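You operate a simulated robot arm through the tools that you are given. There is no shell and no other tool.

The job below is to be done with a simulated robot arm. You get a single attempt, and the scene is never put back.

Task
Drop the plunger, lift it again and sort the sample: torn to scrap, whole to pass.
Fine: one drop; leave the drop tray out.

It is judged by the outcome, as a careful person would: the job done as asked, and still so three seconds after it is handed in. It fails if anything else is knocked over, pushed out of place, dropped, spilled or broken.

Robot
A 7-joint arm with a two-finger parallel gripper, fixed in place. Base frame: the origin is at the foot of the arm, x ahead of it, y to its left, z up; the work surface is at about z = 0. Units: mm, degrees, N and s.
With the tool pointing down near the work surface it reaches from about 260 to 680 mm from the base axis. Its first joint turns from -166.0 to 166.0 degrees. Payload 2.5 kg.
Tool frame: the origin (TCP) lies between the finger pads and is the grasp point; the fingertips stand 30 mm ahead of it; z points along the fingers, y is the line along which they close. The gripper opens to 94 mm. The fingers are 28 mm wide and 10 mm thick; the gripper's body (50 by 96 mm) begins 55 mm behind the TCP.
Orientation is that of the tool frame in the base frame, as a unit quaternion [w, x, y, z]. With the fingers straight down and closing along the base's y, the tool's x points along the base's -x, its y along +y and its z along -z.

Tools
- The arm moves only by the tool nudge_tool. Its argument "rows" is text: rows parted by semicolons, each of 7 numbers parted by spaces: the shift along the base's x, y, z in mm, then the turn, a rotation vector about the base's x, y, z in rad, then the gripper command, from -1 (shut) to 1 (fully open), values between in proportion. In form: tx ty tz wx wy wz jaw; .... A call has 1 to 20 rows; each row is the pose to reach, as a shift and turn from the pose commanded when the call began. Each row takes 0.2 s and may step no farther than 50 mm and 8.6 degrees from the row before; otherwise, or with a gripper value out of range, the whole call is refused. A pose out of reach is approached as far as the arm can. The call stops where the force on the tool passes 70 N (or 10 N more than at its start, if that is more) or the arm is blocked; 0.2 s more then pass. Each finger travels about 72 mm/s and halts on what it meets, pressing with about 40 N; the grip force reading is that of the motor and also rises with nothing between the fingers. The clock runs only during rows and for 0.2 s after the last one: add rows that repeat a pose to give the fingers time. It gives the time, the measured TCP pose, the force on the tool (base axes), the opening and the grip force at its end, in the units of the frame above (readings bear some noise), with the torque about the TCP (base axes, N m) and any sound that the robot's microphone picked up, and new pictures: "show" is both (left out), scene, wrist or none.
- Cameras (640 x 400 px; columns grow to the right, rows downward): "scene" is fixed at [40.3, -651.7, 747.2]; the picture's right is [0.93, -0.37, 0.00], its down [-0.32, -0.80, -0.51] and it looks along [0.19, 0.47, -0.86] (base axes); focal length 214 px, centre (320, 200). "wrist" rides on the gripper at [76, 14, -102] in the tool frame; the picture's right is [-0.18, 0.98, 0.00], its down [-0.75, -0.14, -0.64] and it looks along [-0.63, -0.12, 0.77] (tool axes); focal length 243 px, centre (320, 200).
- locate(camera, pixels): for up to 12 pixels [column, row] of the newest picture of that camera ("zoom" is the newest enlarged one), the place [x, y, z] in the base frame of the surface seen there, good to about 3 mm, but the place of the scene camera against the robot may be out by one fixed shift of up to 12 mm in any direction. It takes no simulated time.
- zoom(camera, box): a new picture of the part [left, top, right, bottom] of that camera's present view, enlarged. It takes no simulated time.
- job_done(): hands the job in; it is judged then, once.

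Unless the task says otherwise, let go and move clear before handing in.

The tools are called after ">>>" as a command line: name --argument value ..., lists and objects as JSON in quotes. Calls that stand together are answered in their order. nudge_tool: Moves the arm, as the interface text tells. Its arguments: {"type":"object","properties":{"rows":{"type":"string"},"show":{"type":"string","enum":["both","scene","wrist","none"]}},"required":["rows"]} The other tools are called the same way: locate (camera, pixels) gives the place of the surface under pixels of a picture; zoom (camera, box) takes an enlarged picture of a part of a camera's view; job_done () hands the job in.

At the start:

```text
time_s: 0.0
ee_pos: [331.1, -373.2, 443.7]
tcp_rot: [-0.001, 0.0, 1.0, 0.0]
force: [-0.2, 0.0, -0.4]
ft_torque: [0.02, -0.02, -0.02]
width: 94.1
grip_force: 0.1
```

scene: 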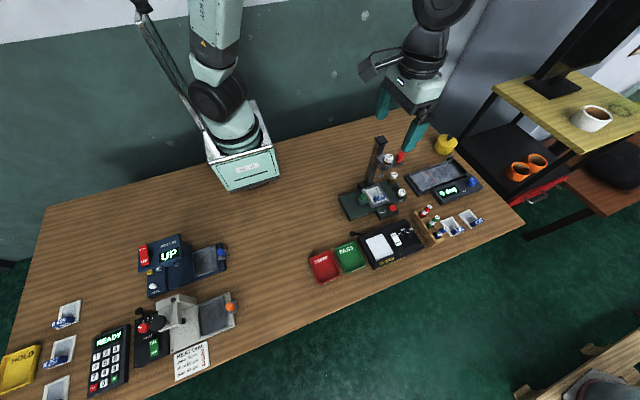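
wrist: 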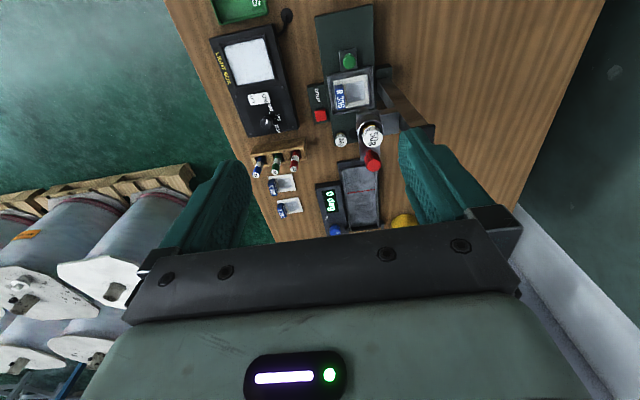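

The scene shows a tabletop with several stations. The drop tester is around (370,190), with scrap/pass trays near (335,260). I'll zoom in on these before moving.

>>> zoom --camera "scene" --box '[300, 120, 500, 290]'

>>> zoom --camera "scene" --box '[0, 220, 250, 400]'

>>> zoom --camera "wrist" --box '[200, 0, 450, 240]'

```text
2.35 times, centred on (400, 205) of scene
```

zoom: 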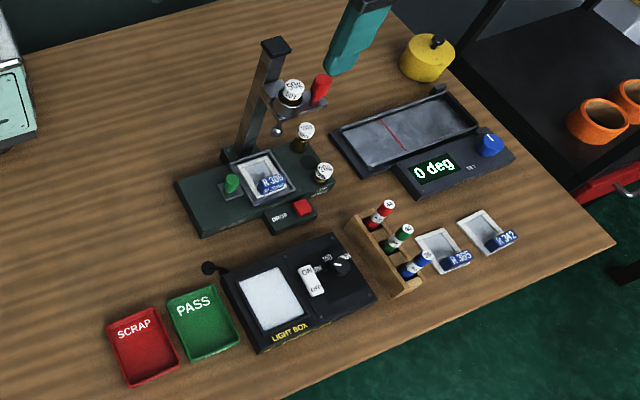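

```text
2.22 times, centred on (125, 310) of scene
```

zoom: 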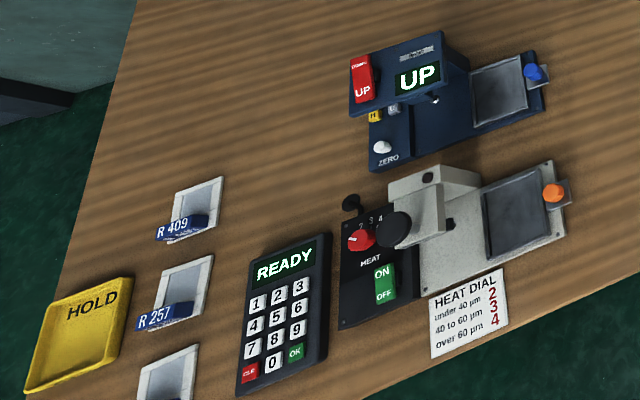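

```text
1.67 times, centred on (325, 120) of wrist
```

zoom: 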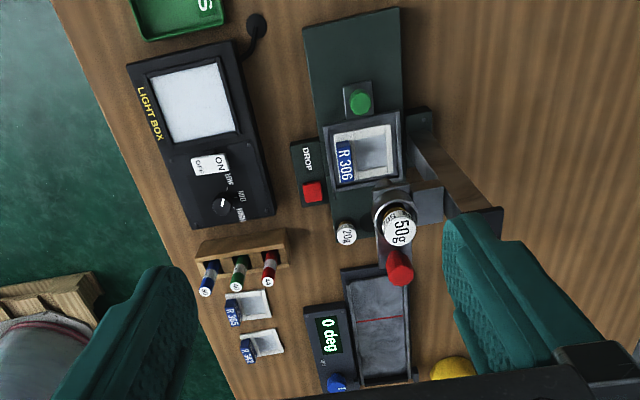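

The drop tester holds sample R 306 in a tray with a green knob. The plunger carries a 50 g weight and a red handle, and there is a red DROP button. I'll measure these positions.

>>> locate --camera "wrist" --pixels '[[341, 61], [352, 90], [321, 115], [372, 133], [374, 160], [341, 139], [387, 118], [340, 20], [430, 135], [345, 120], [340, 95], [375, 15]]'

>>> zoom --camera "scene" --box '[335, 125, 425, 225]'

>>> zoom --camera "wrist" --box '[300, 0, 420, 180]'

```text
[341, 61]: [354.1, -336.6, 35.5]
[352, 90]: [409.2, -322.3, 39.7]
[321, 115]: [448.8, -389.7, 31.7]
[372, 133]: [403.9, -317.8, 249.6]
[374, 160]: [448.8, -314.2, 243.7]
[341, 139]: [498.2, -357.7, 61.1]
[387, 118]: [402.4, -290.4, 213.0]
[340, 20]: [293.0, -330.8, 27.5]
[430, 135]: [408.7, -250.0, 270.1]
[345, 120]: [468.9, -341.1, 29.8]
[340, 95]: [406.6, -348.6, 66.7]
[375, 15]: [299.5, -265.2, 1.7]
```

```text
4.00 times, centred on (380, 175) of scene
```

zoom: 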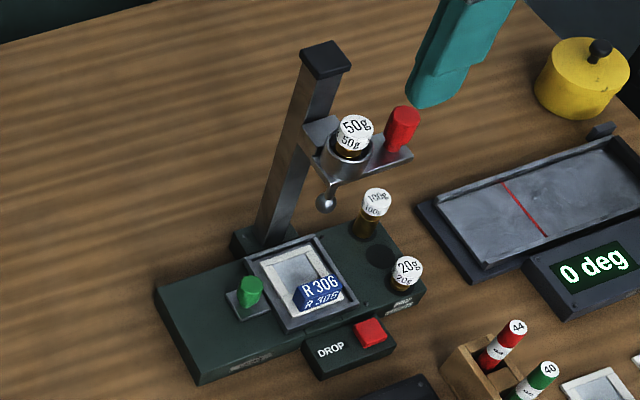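

```text
2.22 times, centred on (360, 90) of wrist
```

zoom: 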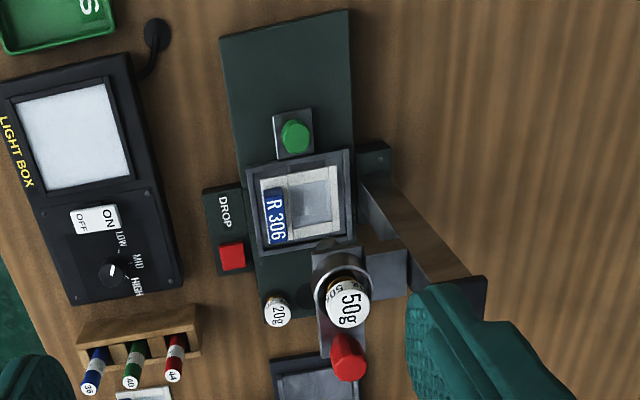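

The plunger (about x 404, y −318) hangs right above the tray, and the DROP button is near (449, −390, 32). I'll turn the tool 90° at height so the camera points away from the tester, and close the fingers ready to press.

>>> nudge_tool --rows "0 0 0 0 0 0.14 -1; 0 0 0 0 0 0.28 -1; 0 0 0 0 0 0.42 -1; 0 0 0 0 0 0.56 -1; 0 0 0 0 0 0.70 -1; 0 0 0 0 0 0.84 -1; 0 0 0 0 0 0.98 -1; 0 0 0 0 0 1.12 -1; 0 0 0 0 0 1.26 -1; 0 0 0 0 0 1.40 -1; 0 0 0 0 0 1.5708 -1; 0 0 0 0 0 1.5708 -1; 0 0 0 0 0 1.5708 -1"

```text
refused: row 11 steps farther than a row can; nothing moved
```

The call was refused because one turn step was too large, and nothing moved. I'll resend it with smaller steps.

>>> nudge_tool --rows "0 0 0 0 0 0.14 -1; 0 0 0 0 0 0.28 -1; 0 0 0 0 0 0.42 -1; 0 0 0 0 0 0.56 -1; 0 0 0 0 0 0.70 -1; 0 0 0 0 0 0.84 -1; 0 0 0 0 0 0.98 -1; 0 0 0 0 0 1.12 -1; 0 0 0 0 0 1.26 -1; 0 0 0 0 0 1.40 -1; 0 0 0 0 0 1.5 -1; 0 0 0 0 0 1.5708 -1; 0 0 0 0 0 1.5708 -1"

```text
time_s: 2.8
ee_pos: [331.2, -372.9, 443.9]
tcp_rot: [0.0, 0.708, -0.706, 0.0]
force: [-0.5, -0.8, -1.3]
ft_torque: [-0.01, -0.05, 0.02]
width: 0.0
grip_force: 33.0
```

scene: 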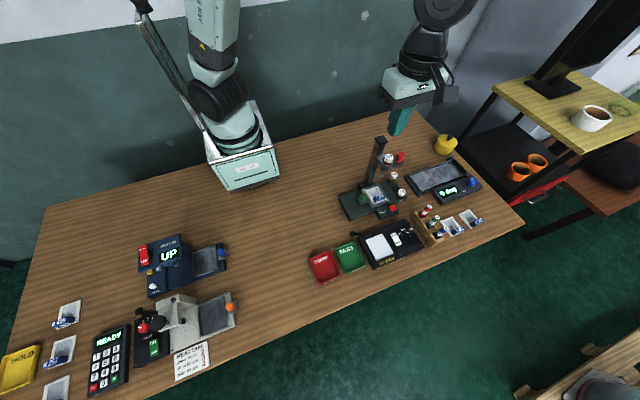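
wrist: 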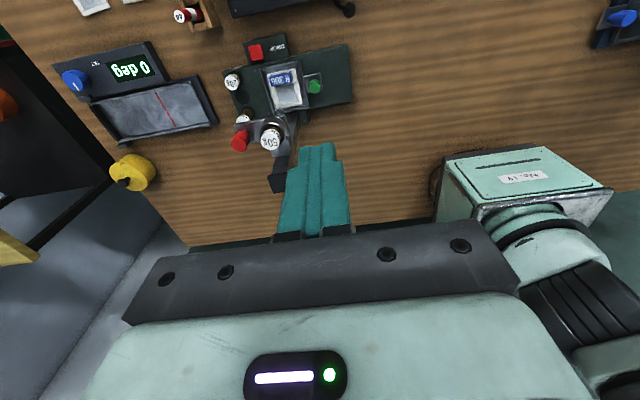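

The turn succeeded. I now see the tester from a second angle, with the DROP button at (255,52), the handle at (240,142) and the tray at (285,85), so I'll re-measure.

>>> zoom --camera "wrist" --box '[210, 20, 370, 200]'

>>> locate --camera "wrist" --pixels '[[255, 51], [240, 142], [241, 132], [271, 137], [315, 86], [280, 79], [288, 92], [233, 81], [277, 182], [240, 149], [270, 47], [345, 60]]'

```text
2.22 times, centred on (290, 110) of wrist
```

zoom: 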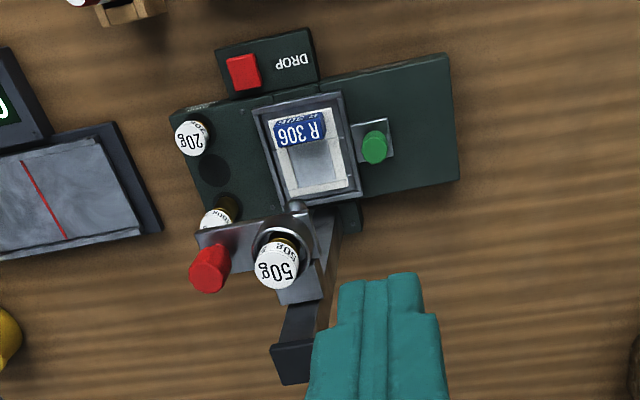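

```text
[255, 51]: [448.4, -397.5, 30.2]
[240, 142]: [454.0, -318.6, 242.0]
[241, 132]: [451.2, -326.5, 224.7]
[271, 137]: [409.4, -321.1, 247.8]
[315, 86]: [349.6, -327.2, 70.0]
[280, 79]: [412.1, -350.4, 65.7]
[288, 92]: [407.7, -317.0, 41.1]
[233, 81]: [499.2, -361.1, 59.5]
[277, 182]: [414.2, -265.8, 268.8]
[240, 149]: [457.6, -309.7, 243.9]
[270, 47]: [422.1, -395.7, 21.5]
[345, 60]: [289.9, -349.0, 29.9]
```

Both views agree: the button is at about (448, −396, 30), the handle at about (453, −316, 243), the column near y −260, and the tab top of R 306 at z ≈ 66. I'll approach above the button with the hand leaning away from the plunger.

>>> nudge_tool --rows "40 -8 0 0.1 0 0 -1; 80 -16 0 0.2 0 0 -1; 117 -20 0 0.3 0 0 -1; 117 -20 -45 0.3 0 0 -1; 117 -20 -90 0.3 0 0 -1; 117 -20 -135 0.3 0 0 -1; 117 -20 -180 0.3 0 0 -1; 117 -20 -225 0.3 0 0 -1; 117 -20 -270 0.3 0 0 -1; 117 -20 -310 0.3 0 0 -1; 117 -20 -330 0.3 0 0 -1; 117 -20 -330 0.3 0 0 -1"

```text
time_s: 5.4
ee_pos: [447.5, -391.7, 115.1]
tcp_rot: [-0.105, 0.699, -0.699, -0.106]
force: [0.0, 0.4, 0.3]
ft_torque: [0.02, -0.01, 0.0]
width: 0.0
grip_force: 33.2
```

scene: 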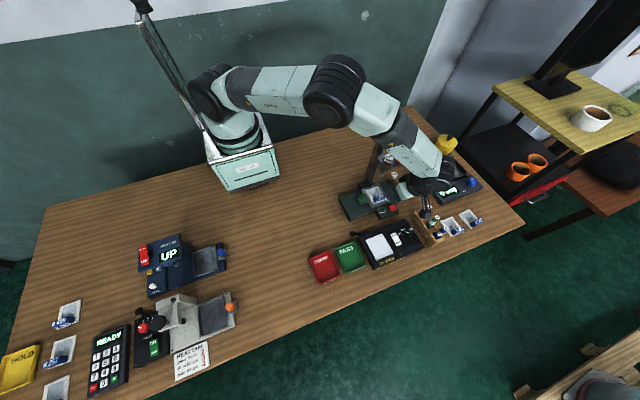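
wrist: 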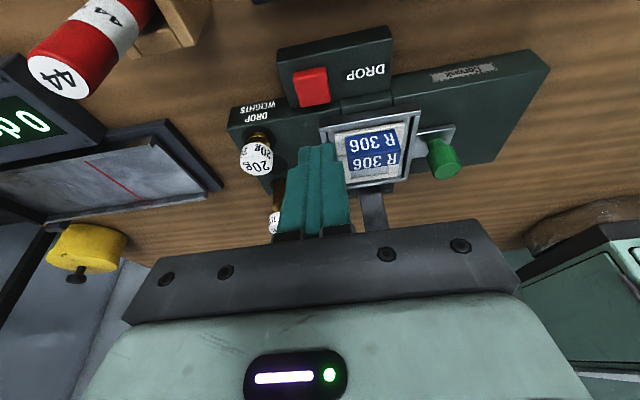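

The fingers are above the button area with no contact. The button shows at (312,85) and a marker sits close to the camera at (60,60), so I'll check both positions before descending.

>>> locate --camera "wrist" --pixels '[[312, 85], [303, 98], [325, 95], [60, 75], [100, 30], [160, 40], [318, 150], [375, 150], [443, 150], [258, 158], [370, 70], [340, 80]]'

>>> zoom --camera "scene" --box '[340, 100, 500, 270]'

```text
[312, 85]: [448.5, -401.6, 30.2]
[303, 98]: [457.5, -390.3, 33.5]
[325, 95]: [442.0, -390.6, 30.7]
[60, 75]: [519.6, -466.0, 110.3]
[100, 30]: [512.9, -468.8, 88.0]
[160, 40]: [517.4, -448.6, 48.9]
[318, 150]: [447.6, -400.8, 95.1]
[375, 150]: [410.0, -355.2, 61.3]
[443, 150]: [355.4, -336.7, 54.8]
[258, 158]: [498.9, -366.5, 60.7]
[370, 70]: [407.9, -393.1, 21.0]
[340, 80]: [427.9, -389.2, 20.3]
```

```text
2.35 times, centred on (420, 185) of scene
```

zoom: 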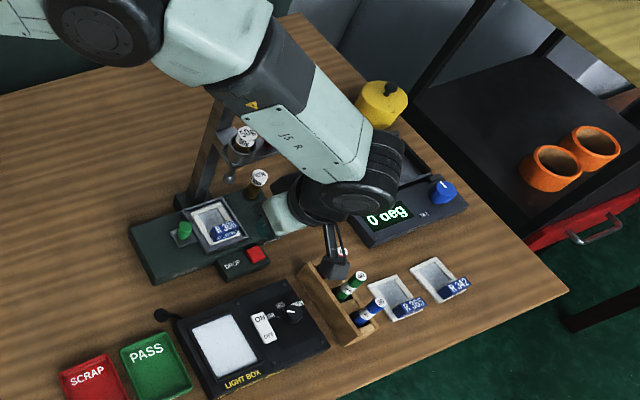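

The button centre is about (448, −397, 30) and my lowest finger edge sits above it. The markers at x > 510 stay clear of the hand. I'll go down in small steps.

>>> nudge_tool --rows "0 -1 -25 0 0 0 -1; 0 -1 -42 0 0 0 -1; 0 -1 -48 0 0 0 -1; 0 -1 -51 0 0 0 -1; 0 -1 -53 0 0 0 -1; 0 -1 -55 0 0 0 -1; 0 -1 -55 0 0 0 -1"

```text
time_s: 7.0
ee_pos: [447.9, -394.7, 58.4]
tcp_rot: [-0.105, 0.7, -0.699, -0.106]
force: [-0.6, -0.4, 5.2]
ft_torque: [-0.04, 0.06, -0.05]
width: 0.0
grip_force: 32.7
heard: click
```

scene: 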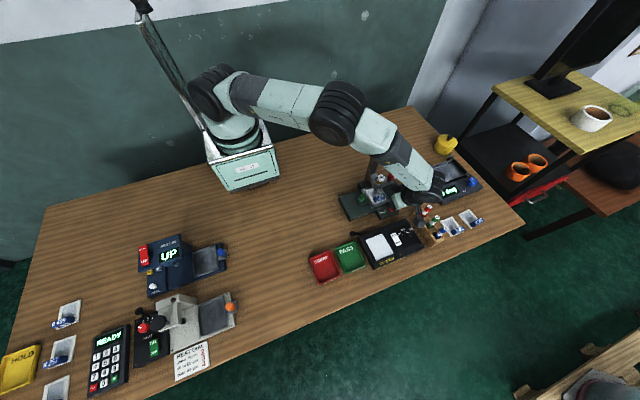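
wrist: 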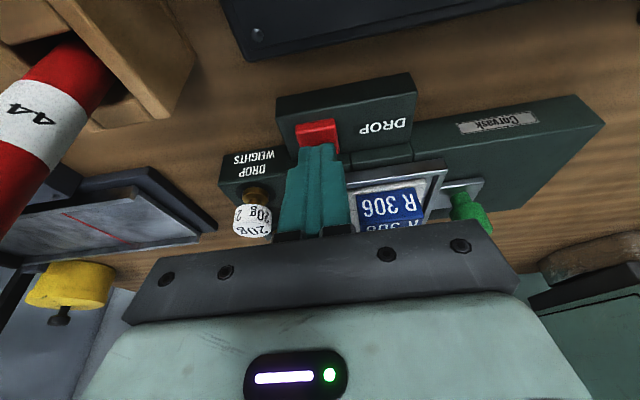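

A click came with a 5 N press, and the 50 g weight now appears lower in the scene at about (381,178). I'll back straight up to see.

>>> nudge_tool --rows "0 0 15 0 0 0 -1; 0 0 50 0 0 0 -1; 0 0 95 0 0 0 -1; 0 0 140 0 0 0 -1; 0 0 185 0 0 0 -1; 0 0 230 0 0 0 -1; -20 0 275 -0.1 0 0 -1; -40 0 315 -0.2 0 0 -1; -60 0 355 -0.3 0 0 -1; -60 0 355 -0.3 0 0 -1"

>>> zoom --camera "scene" --box '[335, 125, 425, 225]'

>>> zoom --camera "wrist" --box '[210, 20, 370, 200]'

```text
time_s: 9.2
ee_pos: [388.4, -396.5, 414.4]
tcp_rot: [-0.001, -0.707, 0.708, -0.001]
force: [0.3, -0.3, 0.3]
ft_torque: [0.02, 0.03, -0.02]
width: 0.0
grip_force: 33.2
```

scene: 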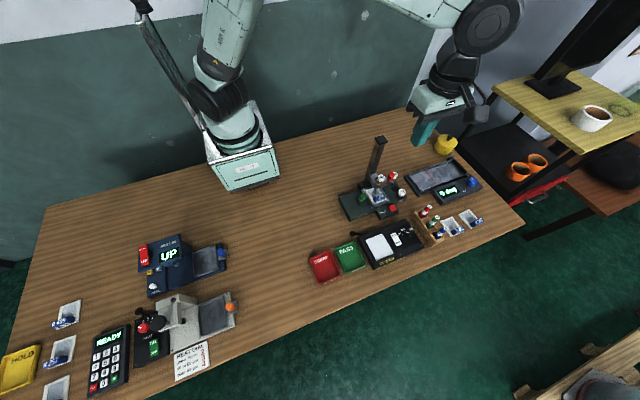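
wrist: 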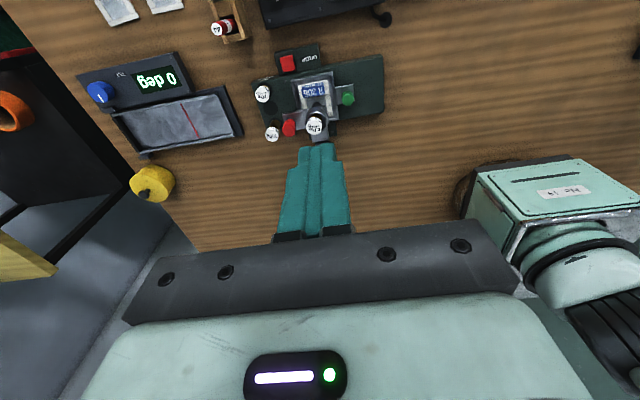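

```text
4.00 times, centred on (380, 175) of scene
```

zoom: 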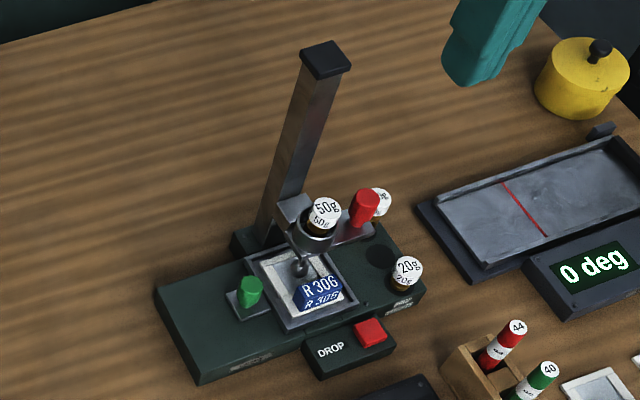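

```text
2.22 times, centred on (290, 110) of wrist
```

zoom: 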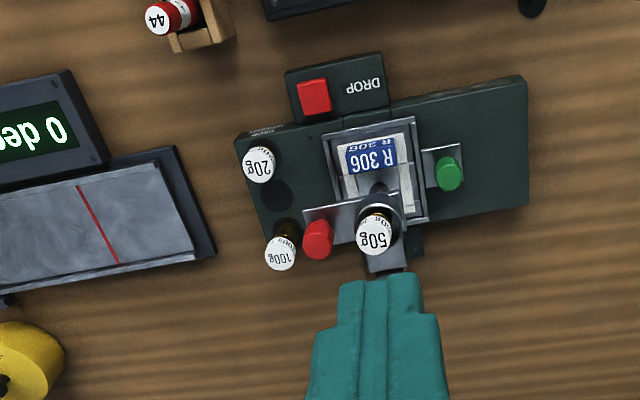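

The plunger has dropped onto the film. The red handle now sits between the 50 g weight and the parked 100 g weight, so I need exact positions for the grasp.

>>> locate --camera "zoom" --pixels '[[318, 231], [318, 248], [307, 240], [331, 240], [280, 254], [268, 254], [294, 258], [374, 237], [358, 240], [312, 212], [378, 205], [395, 262]]'

>>> zoom --camera "wrist" --box '[255, 80, 345, 150]'

```text
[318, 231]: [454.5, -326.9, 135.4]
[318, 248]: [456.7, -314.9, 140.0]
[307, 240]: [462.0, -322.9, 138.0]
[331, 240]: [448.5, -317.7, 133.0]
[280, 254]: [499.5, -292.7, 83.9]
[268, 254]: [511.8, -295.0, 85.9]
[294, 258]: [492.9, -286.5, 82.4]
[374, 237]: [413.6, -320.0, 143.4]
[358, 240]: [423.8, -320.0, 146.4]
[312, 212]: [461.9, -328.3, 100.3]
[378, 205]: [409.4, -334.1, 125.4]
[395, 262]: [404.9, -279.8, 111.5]
```

```text
5.71 times, centred on (300, 115) of wrist
```

zoom: 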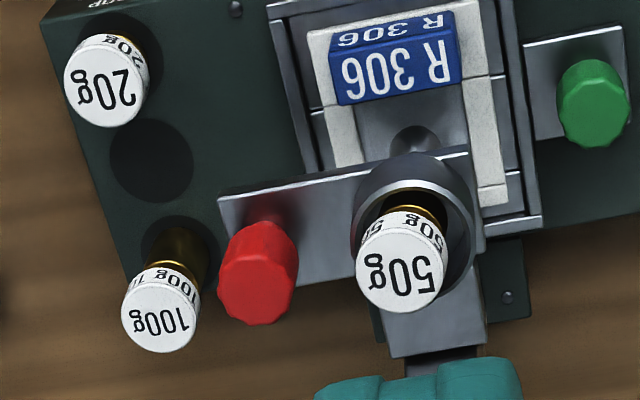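

The handle stands at about (455, −319), z 100–140, with the weight ring to its −x side and the 100 g top at only z 86. I'll turn about 70° more so the fingers straddle it along near-y, set a 36 mm opening, and move above it.

>>> nudge_tool --rows "8 8 0 0 0 0.136 -0.23; 16 16 0 0 0 0.272 -0.23; 24 24 0 0 0 0.408 -0.23; 32 32 0 0 0 0.544 -0.23; 40 40 0 0 0 0.68 -0.23; 48 48 0 0 0 0.816 -0.23; 56 56 0 0 0 0.952 -0.23; 64 64 0 0 0 1.088 -0.23; 72 75 0 0 0 1.2217 -0.23; 72 75 0 0 0 1.2217 -0.23"

```text
time_s: 11.4
ee_pos: [460.7, -320.4, 412.9]
tcp_rot: [0.0, 0.985, -0.173, 0.001]
force: [-0.8, 0.0, -1.2]
ft_torque: [0.03, 0.04, 0.03]
width: 36.1
grip_force: 0.1
```

scene: 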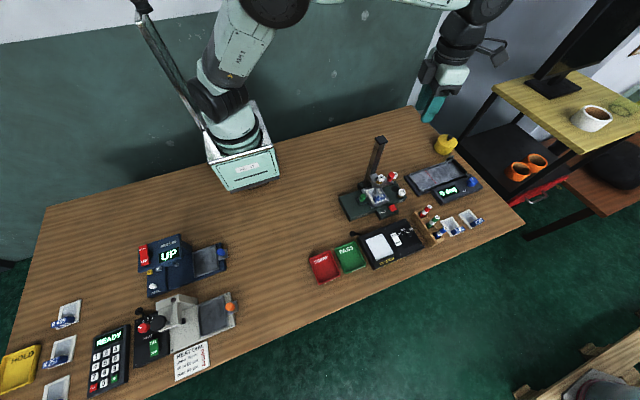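
wrist: 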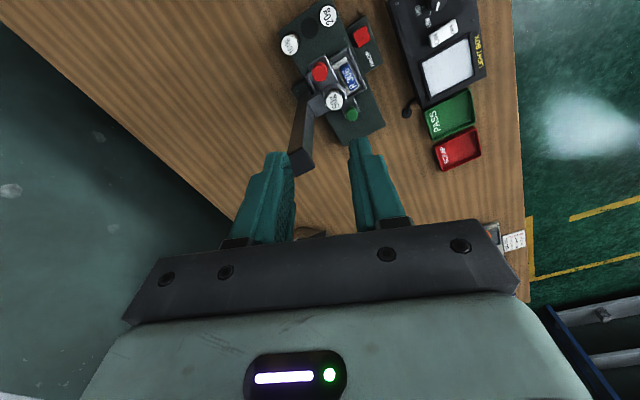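

The turn held: tool y is near base −y and the opening is 36 mm. Next I'll lean the hand away from the column and come down to a checking height above the handle.

>>> nudge_tool --rows "0 0 -20 0.0428 0.1175 0 -0.23; 0 0 -50 0.0855 0.235 0 -0.23; 0 0 -90 0.0855 0.235 0 -0.23; 0 0 -130 0.0855 0.235 0 -0.23; 0 0 -170 0.0855 0.235 0 -0.23; 0 0 -200 0.0855 0.235 0 -0.23; 0 0 -200 0.0855 0.235 0 -0.23"

>>> zoom --camera "wrist" --box '[220, 40, 440, 220]'

>>> zoom --camera "scene" --box '[330, 60, 490, 230]'

```text
time_s: 13.0
ee_pos: [461.4, -319.9, 213.6]
tcp_rot: [-0.021, 0.977, -0.172, -0.123]
force: [0.0, 0.6, 0.6]
ft_torque: [0.01, -0.01, 0.03]
width: 36.4
grip_force: 0.0
```

scene: 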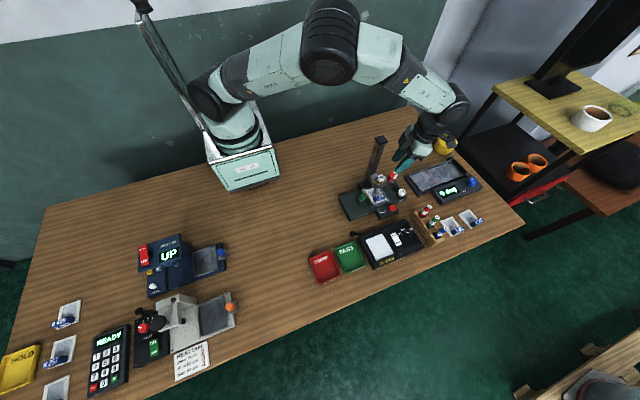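
wrist: 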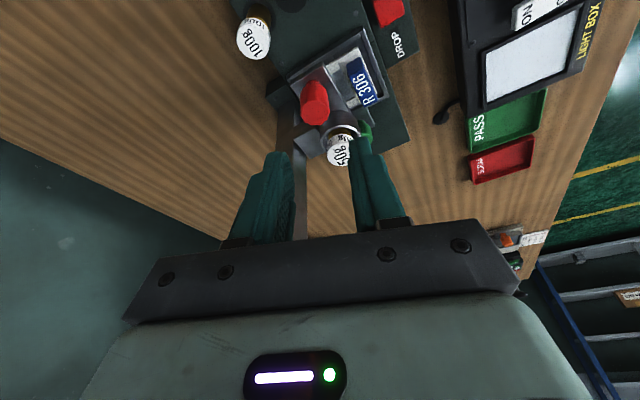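

```text
2.22 times, centred on (330, 130) of wrist
```

zoom: 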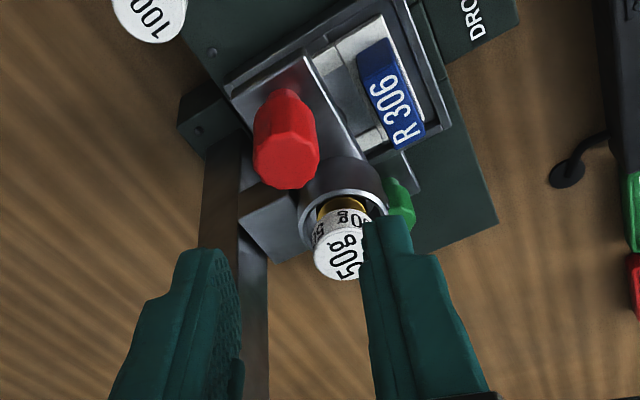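

```text
2.35 times, centred on (410, 145) of scene
```

zoom: 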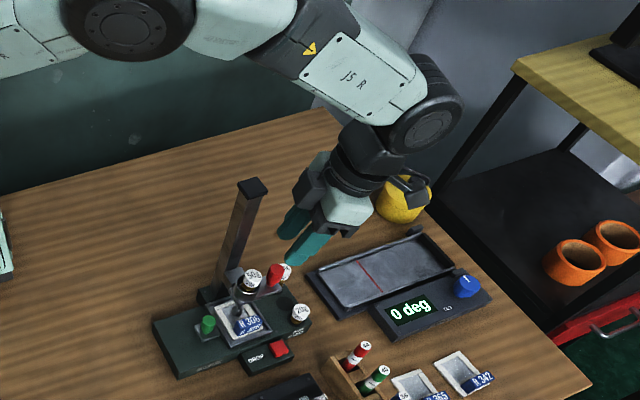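

The fingers hang either side of the line to the handle, clear of the column. I'll re-measure the handle from this close view before descending.

>>> locate --camera "wrist" --pixels '[[314, 96], [316, 118], [304, 108], [328, 106], [316, 108], [340, 150], [333, 130], [357, 128], [307, 140], [279, 158], [357, 155]]'

```text
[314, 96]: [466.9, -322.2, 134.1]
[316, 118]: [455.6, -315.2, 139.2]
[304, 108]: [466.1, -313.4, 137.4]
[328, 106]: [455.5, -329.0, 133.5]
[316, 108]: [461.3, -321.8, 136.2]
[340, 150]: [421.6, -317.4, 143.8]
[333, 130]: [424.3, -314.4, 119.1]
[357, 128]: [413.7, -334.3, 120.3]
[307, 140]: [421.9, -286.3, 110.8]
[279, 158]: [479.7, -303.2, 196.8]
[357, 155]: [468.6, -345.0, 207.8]
```

The handle's centre is about (457, −320), within 2 mm of mid-finger, and the fingertips will pass 5 mm or more from the ring. I'll descend to the grip height with the fingers open.

>>> nudge_tool --rows "0 0 -25 0 0 0 -0.23; 0 0 -45 0 0 0 -0.23; 0 0 -58 0 0 0 -0.23; 0 0 -66 0 0 0 -0.23; 0 0 -71 0 0 0 -0.23; 0 0 -71 0 0 0 -0.23"

>>> zoom --camera "wrist" --box '[220, 40, 440, 220]'

>>> zoom --camera "scene" --box '[330, 60, 490, 230]'

```text
time_s: 14.4
ee_pos: [460.3, -319.5, 141.3]
tcp_rot: [-0.022, 0.977, -0.172, -0.122]
force: [1.3, 0.8, 1.0]
ft_torque: [-0.03, -0.01, -0.03]
width: 36.2
grip_force: 0.0
```

scene: 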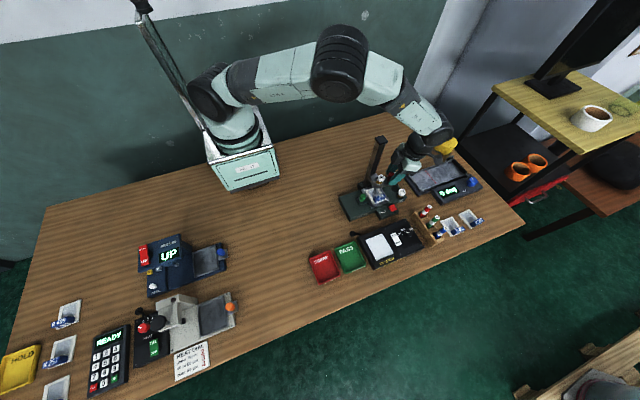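
wrist: 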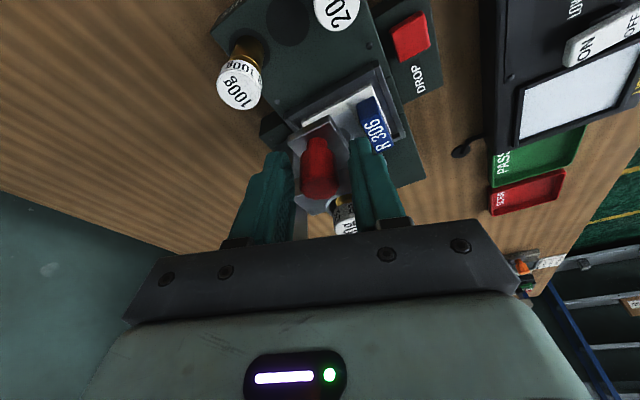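

```text
2.22 times, centred on (330, 130) of wrist
```

zoom: 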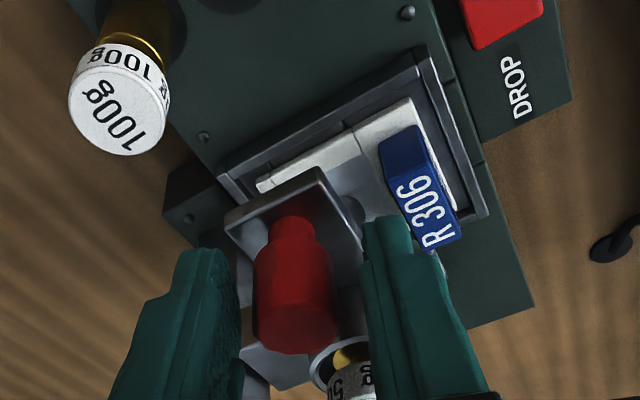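

```text
2.35 times, centred on (410, 145) of scene
```

zoom: 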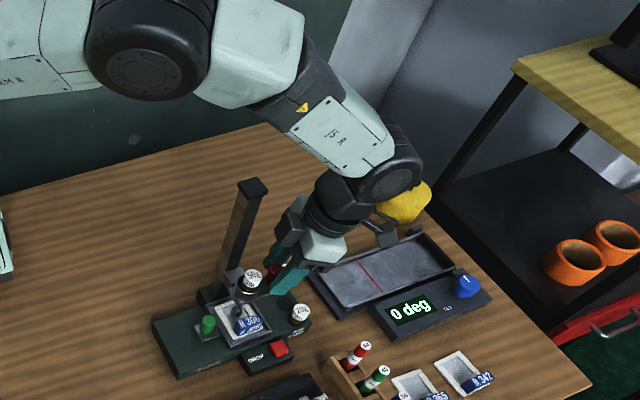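

The handle sits between the fingers with no contact. I'll close on it now.

>>> nudge_tool --rows "0 0 0 0 0 0 -0.5; 0 0 0 0 0 0 -0.7; 0 0 0 0 0 0 -1; 0 0 0 0 0 0 -1; 0 0 0 0 0 0 -1" --show "wrist"

```text
time_s: 15.6
ee_pos: [461.2, -317.5, 142.2]
tcp_rot: [-0.022, 0.977, -0.172, -0.123]
force: [3.6, 10.8, -0.3]
ft_torque: [0.12, -0.01, -0.15]
width: 20.6
grip_force: 45.7
```

wrist: 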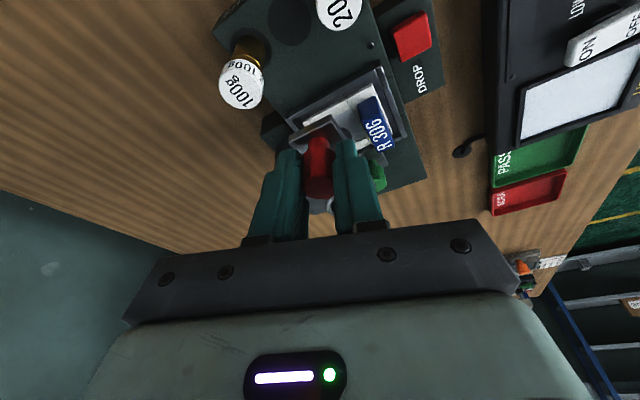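

I have a grip at 20.6 mm with an 11 N side load, meaning I was about 2 mm off centre. I'll shift +2 mm in y to relieve it and lift most of the travel.

>>> nudge_tool --rows "0.7 2.2 0 0 0 0 -1; 0.7 2.2 10 0 0 0 -1; 0.7 2.2 25 0 0 0 -1; 0.7 2.2 40 0 0 0 -1; 0.7 2.2 55 0 0 0 -1; 0.7 2.2 70 0 0 0 -1; 0.7 2.2 85 0 0 0 -1; 0.7 2.2 95 0 0 0 -1; 0.7 2.2 95 0 0 0 -1"

```text
time_s: 17.6
ee_pos: [461.0, -318.6, 237.3]
tcp_rot: [-0.022, 0.977, -0.172, -0.122]
force: [3.4, -2.1, -1.5]
ft_torque: [-0.04, -0.12, -0.04]
width: 20.7
grip_force: 44.8
```

scene: 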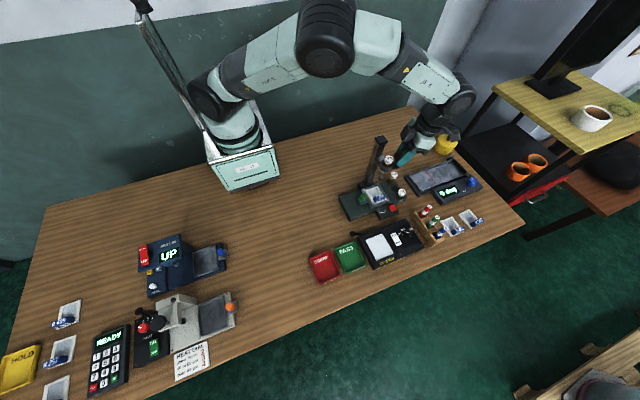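
wrist: 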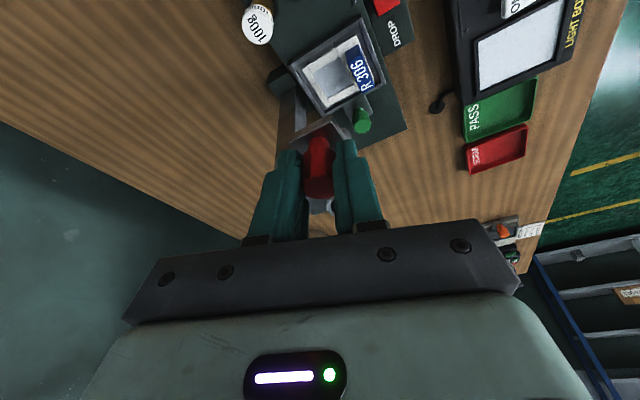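

The plunger came up with the handle and there is no latch sound yet. I'll look at the film while it's visible at (330,80), and continue up in small steps.

>>> zoom --camera "wrist" --box '[280, 20, 400, 130]'

>>> nudge_tool --rows "0 0 3 0 0 0 -1; 0 0 5 0 0 0 -1; 0 0 7 0 0 0 -1; 0 0 8 0 0 0 -1; 0 0 9 0 0 0 -1; 0 0 9 0 0 0 -1" --show "wrist"

```text
3.64 times, centred on (340, 75) of wrist
```

zoom: 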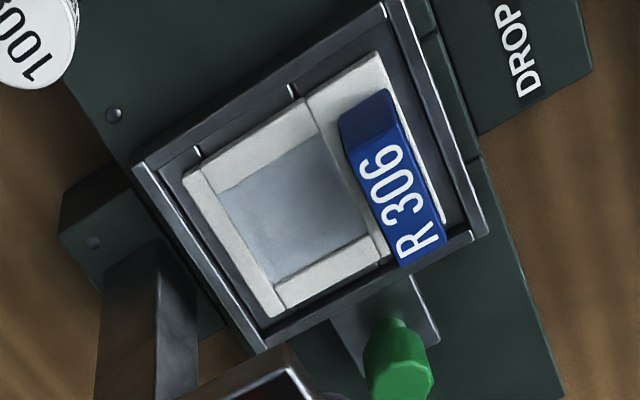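

```text
time_s: 19.0
ee_pos: [462.7, -318.7, 245.2]
tcp_rot: [-0.021, 0.977, -0.173, -0.124]
force: [-2.2, -14.9, -1.8]
ft_torque: [-0.31, -0.3, 0.04]
width: 20.7
grip_force: 44.8
```

wrist: 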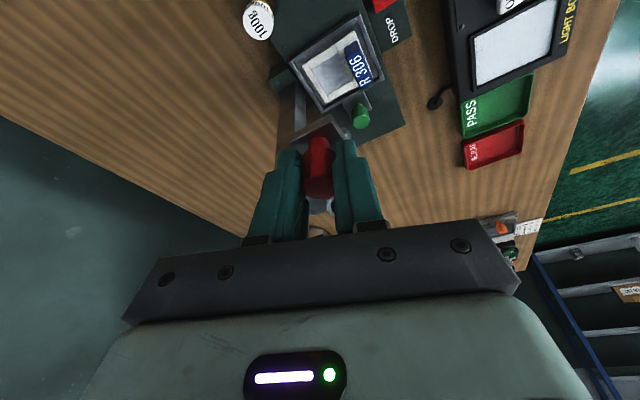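

The film looks whole so far. There is still no latch sound at z 245, and the original height corresponds to TCP about 247, so I'll continue gently.

>>> nudge_tool --rows "0 0 1 0 0 0 -1; 0 0 2 0 0 0 -1; 0 0 3 0 0 0 -1; 0 0 4 0 0 0 -1; 0 0 4 0 0 0 -1" --show "both"

```text
time_s: 20.2
ee_pos: [460.8, -318.2, 250.9]
tcp_rot: [-0.021, 0.977, -0.172, -0.123]
force: [-2.9, -19.1, -1.2]
ft_torque: [-0.38, -0.27, 0.08]
width: 20.5
grip_force: 45.5
```

scene: 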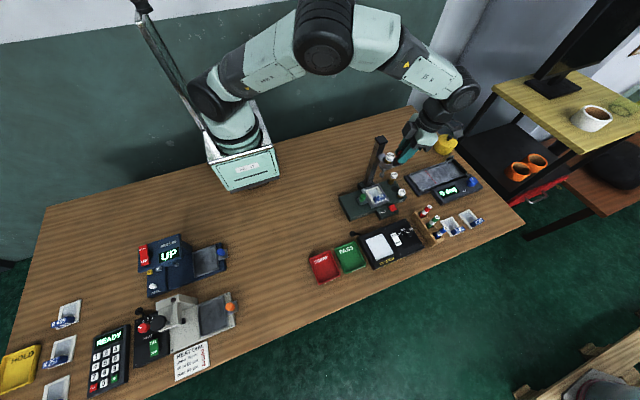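
wrist: 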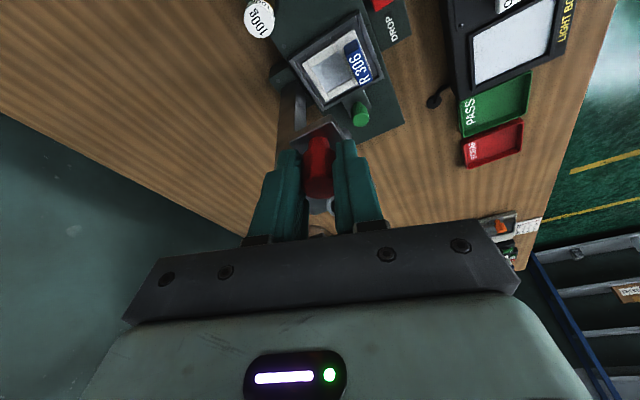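

Handle and plunger keep following (z 251), but the side load has crept to −19 N in y. I'll ease y back by 1.5 mm and keep rising in small steps.

>>> nudge_tool --rows "0 -1.5 0 0 0 0 -1; 0 -1.5 2 0 0 0 -1; 0 -1.5 4 0 0 0 -1; 0 -1.5 5 0 0 0 -1; 0 -1.5 5 0 0 0 -1" --show "scene"

>>> zoom --camera "scene" --box '[335, 115, 445, 225]'

```text
time_s: 21.4
ee_pos: [461.0, -320.0, 255.0]
tcp_rot: [-0.022, 0.977, -0.172, -0.123]
force: [-5.3, -0.3, -2.2]
ft_torque: [-0.09, 0.07, -0.01]
width: 20.8
grip_force: 45.1
```

scene: 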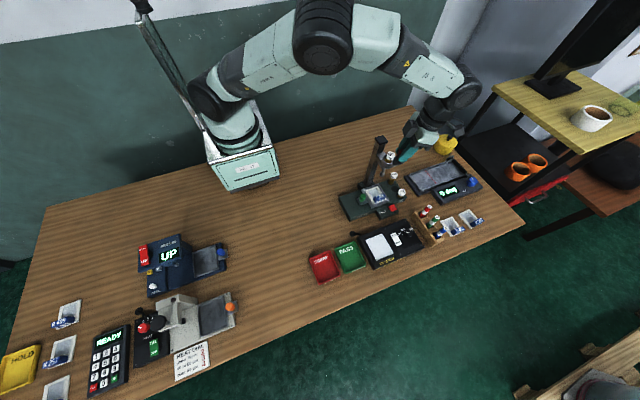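

```text
3.64 times, centred on (390, 170) of scene
```

zoom: 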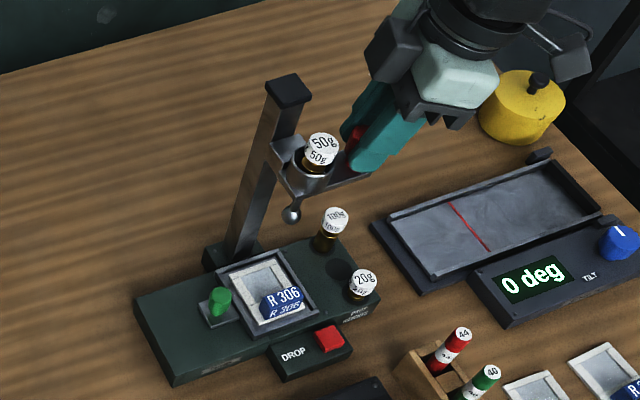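

The ball and weight are now about 5 mm above their original height. I'll go a little higher looking for the stop or a latch sound.

>>> nudge_tool --rows "0 0 2 0 0 0 -1; 0 0 4 0 0 0 -1; 0 0 6 0 0 0 -1; 0 0 6 0 0 0 -1" --show "wrist"

```text
time_s: 22.4
ee_pos: [459.8, -319.1, 261.6]
tcp_rot: [-0.022, 0.977, -0.172, -0.125]
force: [-1.7, 1.4, -28.8]
ft_torque: [0.01, -0.04, -0.03]
width: 20.6
grip_force: 45.1
```

wrist: 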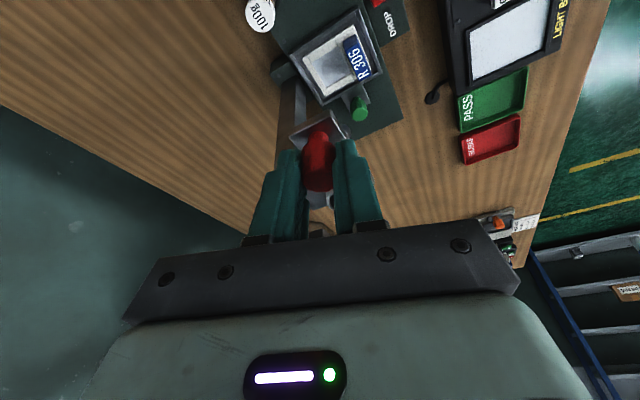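

A −29 N reading in z means the top stop is reached near z 260. Now I'll lower slowly and watch for the latch taking the load around z 247.

>>> nudge_tool --rows "0 0 -3 0 0 0 -1; 0 0 -5 0 0 0 -1; 0 0 -7 0 0 0 -1; 0 0 -9 0 0 0 -1; 0 0 -9 0 0 0 -1" --show "none"

```text
time_s: 23.6
ee_pos: [460.3, -319.7, 251.4]
tcp_rot: [-0.022, 0.977, -0.172, -0.124]
force: [-15.1, 8.7, -1.4]
ft_torque: [0.25, 0.61, -0.07]
width: 20.7
grip_force: 45.2
```

At z 251 no upward resistance yet, only some side load. I'll continue down in small steps.

>>> nudge_tool --rows "0 0 -1.5 0 0 0 -1; 0 0 -3 0 0 0 -1; 0 0 -4.5 0 0 0 -1; 0 0 -4.5 0 0 0 -1" --show "none"

```text
time_s: 24.6
ee_pos: [460.8, -318.5, 250.9]
tcp_rot: [-0.021, 0.977, -0.172, -0.123]
force: [-19.9, 9.5, 19.8]
ft_torque: [0.36, 0.8, -0.01]
width: 20.3
grip_force: 45.3
```

The carriage is now held at z 251 with +20 N upward, so the latch is supporting it. I'll relieve the load and open the fingers, limited to 36 mm.

>>> nudge_tool --rows "0 0 2 0 0 0 -1; 0 0 3 0 0 0 -1; 0 0 3 0 0 0 -0.5; 0 0 3 0 0 0 -0.23; 0 0 3 0 0 0 -0.23" --show "both"

>>> zoom --camera "scene" --box '[335, 115, 445, 225]'

```text
time_s: 25.8
ee_pos: [461.5, -318.5, 252.5]
tcp_rot: [-0.022, 0.977, -0.172, -0.123]
force: [-0.1, -0.1, 0.7]
ft_torque: [0.0, -0.01, -0.01]
width: 36.1
grip_force: 0.1
```

scene: 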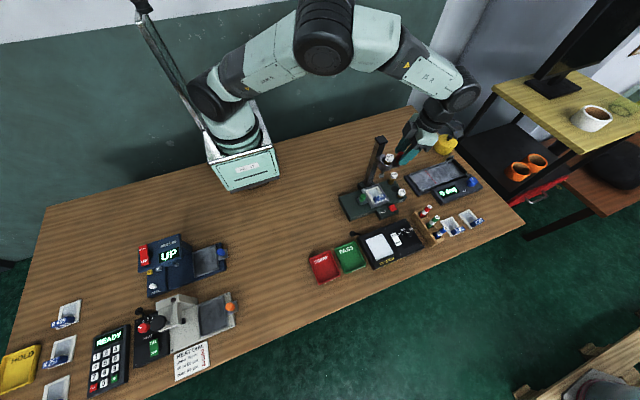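
wrist: 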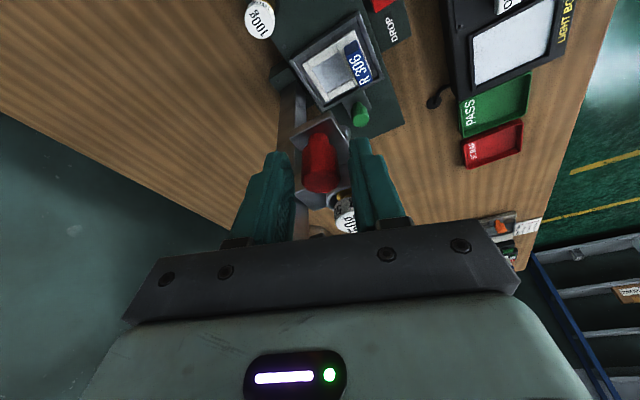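

```text
3.64 times, centred on (390, 170) of scene
```

zoom: 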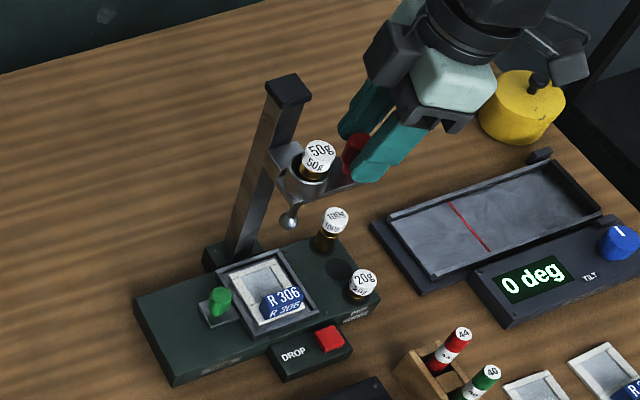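

After release the plunger stays latched at its original height, with the ball at the same pixel as before. I'll rise clear and straighten the tool.

>>> nudge_tool --rows "0 0 20 0 0 0 -0.23; 0 0 45 0 0 0 -0.23; 0 0 75 0 0 0 -0.23; 0 0 110 0 0 0 -0.23; 0 0 130 -0.0428 -0.1175 0 -0.23; 0 0 150 -0.0855 -0.235 0 -0.23; 0 0 150 -0.0855 -0.235 0 -0.23"

>>> zoom --camera "scene" --box '[345, 135, 415, 215]'

```text
time_s: 27.4
ee_pos: [460.6, -318.5, 400.6]
tcp_rot: [-0.001, 0.985, -0.173, 0.001]
force: [-0.4, -0.3, 0.4]
ft_torque: [0.01, -0.01, 0.02]
width: 36.2
grip_force: 0.0
```

scene: 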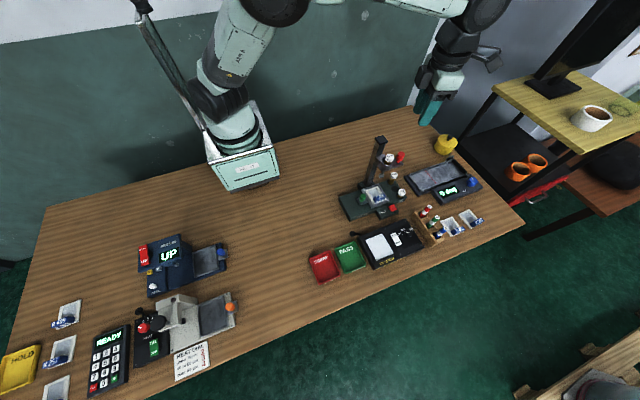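
wrist: 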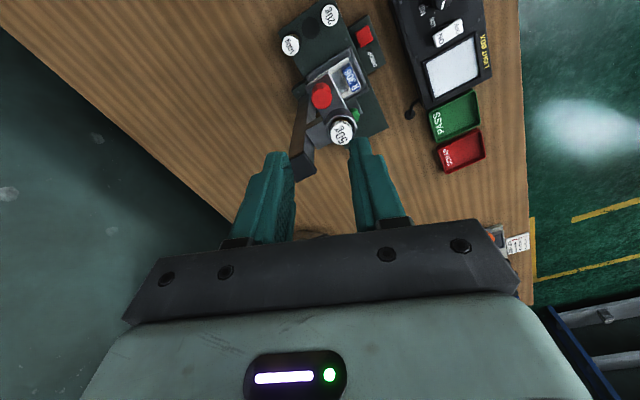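

```text
5.00 times, centred on (380, 175) of scene
```

zoom: 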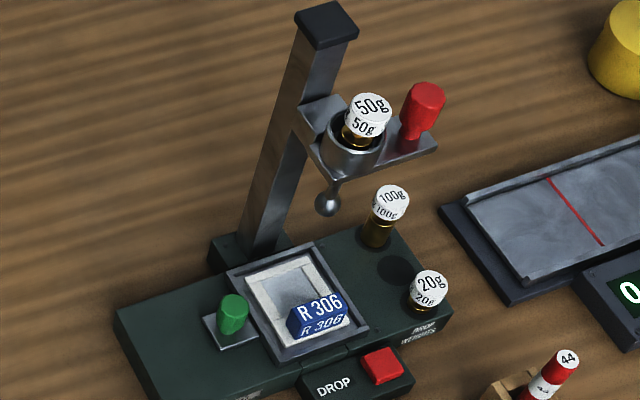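

The plunger is securely latched and everything is upright. Now I'll rotate the tool back to its start orientation, with the camera toward −x, and move over the tray's green knob at a safe height.

>>> nudge_tool --rows "-7 -1 0 0 0 -0.147 -0.23; -14 -2 0 0 0 -0.294 -0.23; -21 -3 0 0 0 -0.441 -0.23; -28 -4 0 0 0 -0.588 -0.23; -35 -5 0 0 0 -0.735 -0.23; -42 -6 0 0 0 -0.882 -0.23; -49 -7 0 0 0 -1.029 -0.23; -56 -8 0 0 0 -1.176 -0.23; -63 -9 0 0 0 -1.323 -0.23; -70 -10 0 0 0 -1.470 -0.23; -77 -11 0 0 0 -1.617 -0.23; -84 -12 0 0 0 -1.764 -0.23; -91 -13 0 0 0 -1.911 -0.23; -98 -14 0 0 0 -2.058 -0.23; -105 -15 0 0 0 -2.205 -0.23; -112 -16 0 0 0 -2.352 -0.23; -119 -17 0 0 0 -2.499 -0.23; -126 -18 0 0 0 -2.646 -0.23; -133 -19 0 0 0 -2.793 -0.23; -133 -19 0 0 0 -2.793 -0.23"

>>> zoom --camera "wrist" --box '[280, 0, 440, 140]'

```text
time_s: 31.6
ee_pos: [326.7, -337.7, 401.7]
tcp_rot: [0.0, 0.001, 1.0, 0.0]
force: [-0.2, 0.5, 0.1]
ft_torque: [0.02, -0.01, 0.02]
width: 36.0
grip_force: 0.1
```

scene: 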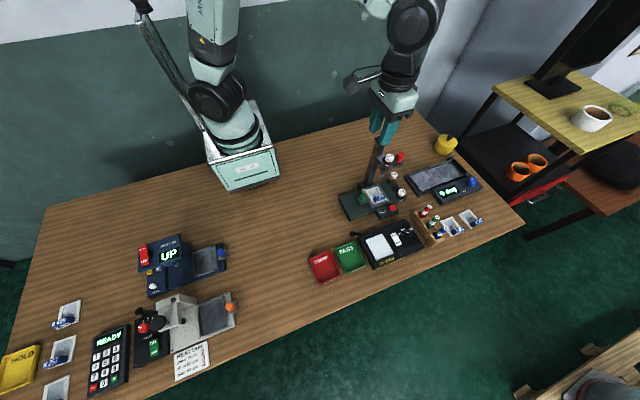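
wrist: 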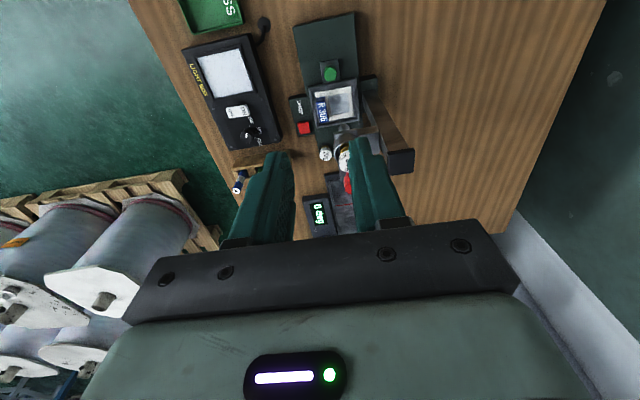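

```text
2.86 times, centred on (360, 70) of wrist
```

zoom: 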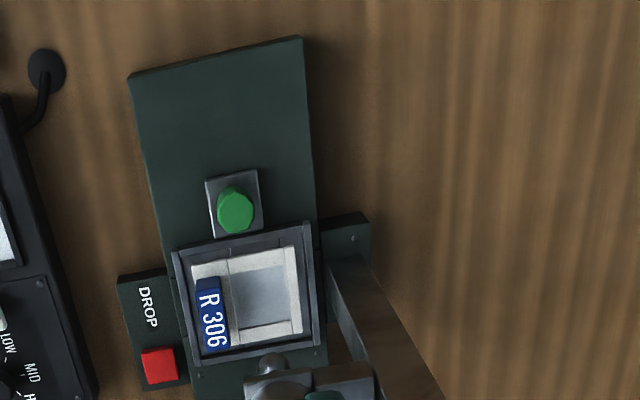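

This view shows the whole tester slide: knob at (236,210), free track toward (220,60). I'll measure the slide's direction and the knob.

>>> locate --camera "zoom" --pixels '[[133, 82], [300, 45], [165, 240], [316, 215], [236, 207], [230, 185], [236, 228], [218, 210], [176, 255], [306, 226], [192, 368], [325, 340]]'

>>> locate --camera "wrist" --pixels '[[210, 15], [320, 105], [322, 118], [340, 105], [345, 98]]'

```text
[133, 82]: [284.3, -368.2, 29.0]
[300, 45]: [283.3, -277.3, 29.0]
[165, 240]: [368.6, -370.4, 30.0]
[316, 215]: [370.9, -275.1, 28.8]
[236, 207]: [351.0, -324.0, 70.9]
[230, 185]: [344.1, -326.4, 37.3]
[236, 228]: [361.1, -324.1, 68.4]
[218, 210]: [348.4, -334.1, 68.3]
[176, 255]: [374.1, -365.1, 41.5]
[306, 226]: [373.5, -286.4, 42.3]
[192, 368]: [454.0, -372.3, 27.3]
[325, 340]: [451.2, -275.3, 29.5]
```

```text
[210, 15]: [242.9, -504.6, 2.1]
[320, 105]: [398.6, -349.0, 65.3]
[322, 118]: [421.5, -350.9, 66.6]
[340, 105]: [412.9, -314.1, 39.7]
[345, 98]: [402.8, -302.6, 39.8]
```

The slide runs along x from 284, and the knob is at (351, −324.5), top z 70. I'll lean the hand toward −x, away from the plunger, and come down over the knob.

>>> nudge_tool --rows "8 6 -20 0 -0.125 0 -0.23; 17 13 -50 0 -0.25 0 -0.23; 17 13 -95 0 -0.25 0 -0.23; 17 13 -140 0 -0.25 0 -0.23; 17 13 -185 0 -0.25 0 -0.23; 17 13 -225 0 -0.25 0 -0.23; 17 13 -265 0 -0.25 0 -0.23; 17 13 -265 0 -0.25 0 -0.23"

>>> zoom --camera "wrist" --box '[220, 40, 440, 220]'

```text
time_s: 33.4
ee_pos: [346.1, -326.3, 137.5]
tcp_rot: [0.124, -0.001, 0.992, 0.0]
force: [0.4, 0.7, 0.0]
ft_torque: [0.0, 0.01, -0.01]
width: 36.2
grip_force: 0.1
```

scene: 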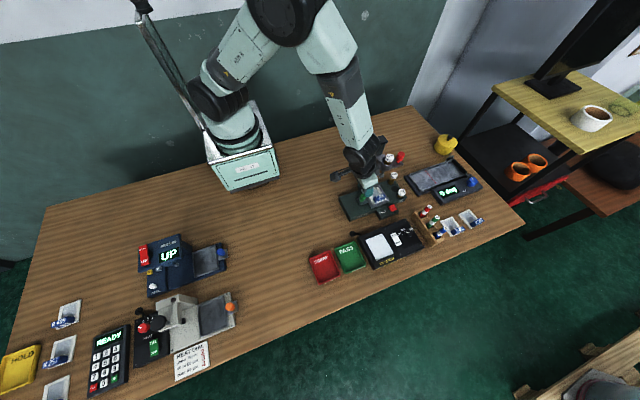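
wrist: 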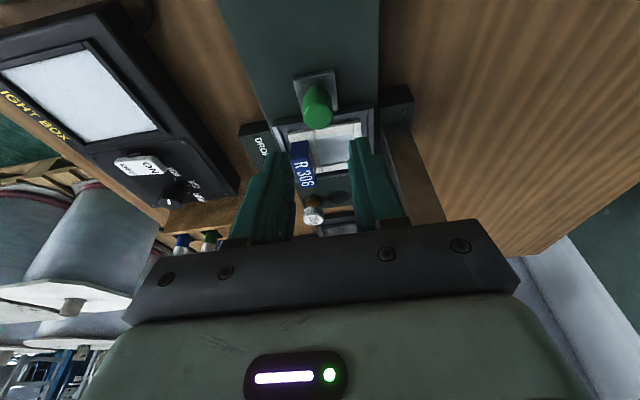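

```text
2.22 times, centred on (330, 130) of wrist
```

zoom: 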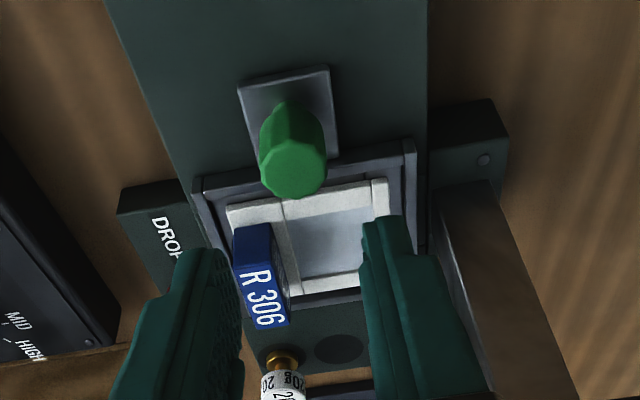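

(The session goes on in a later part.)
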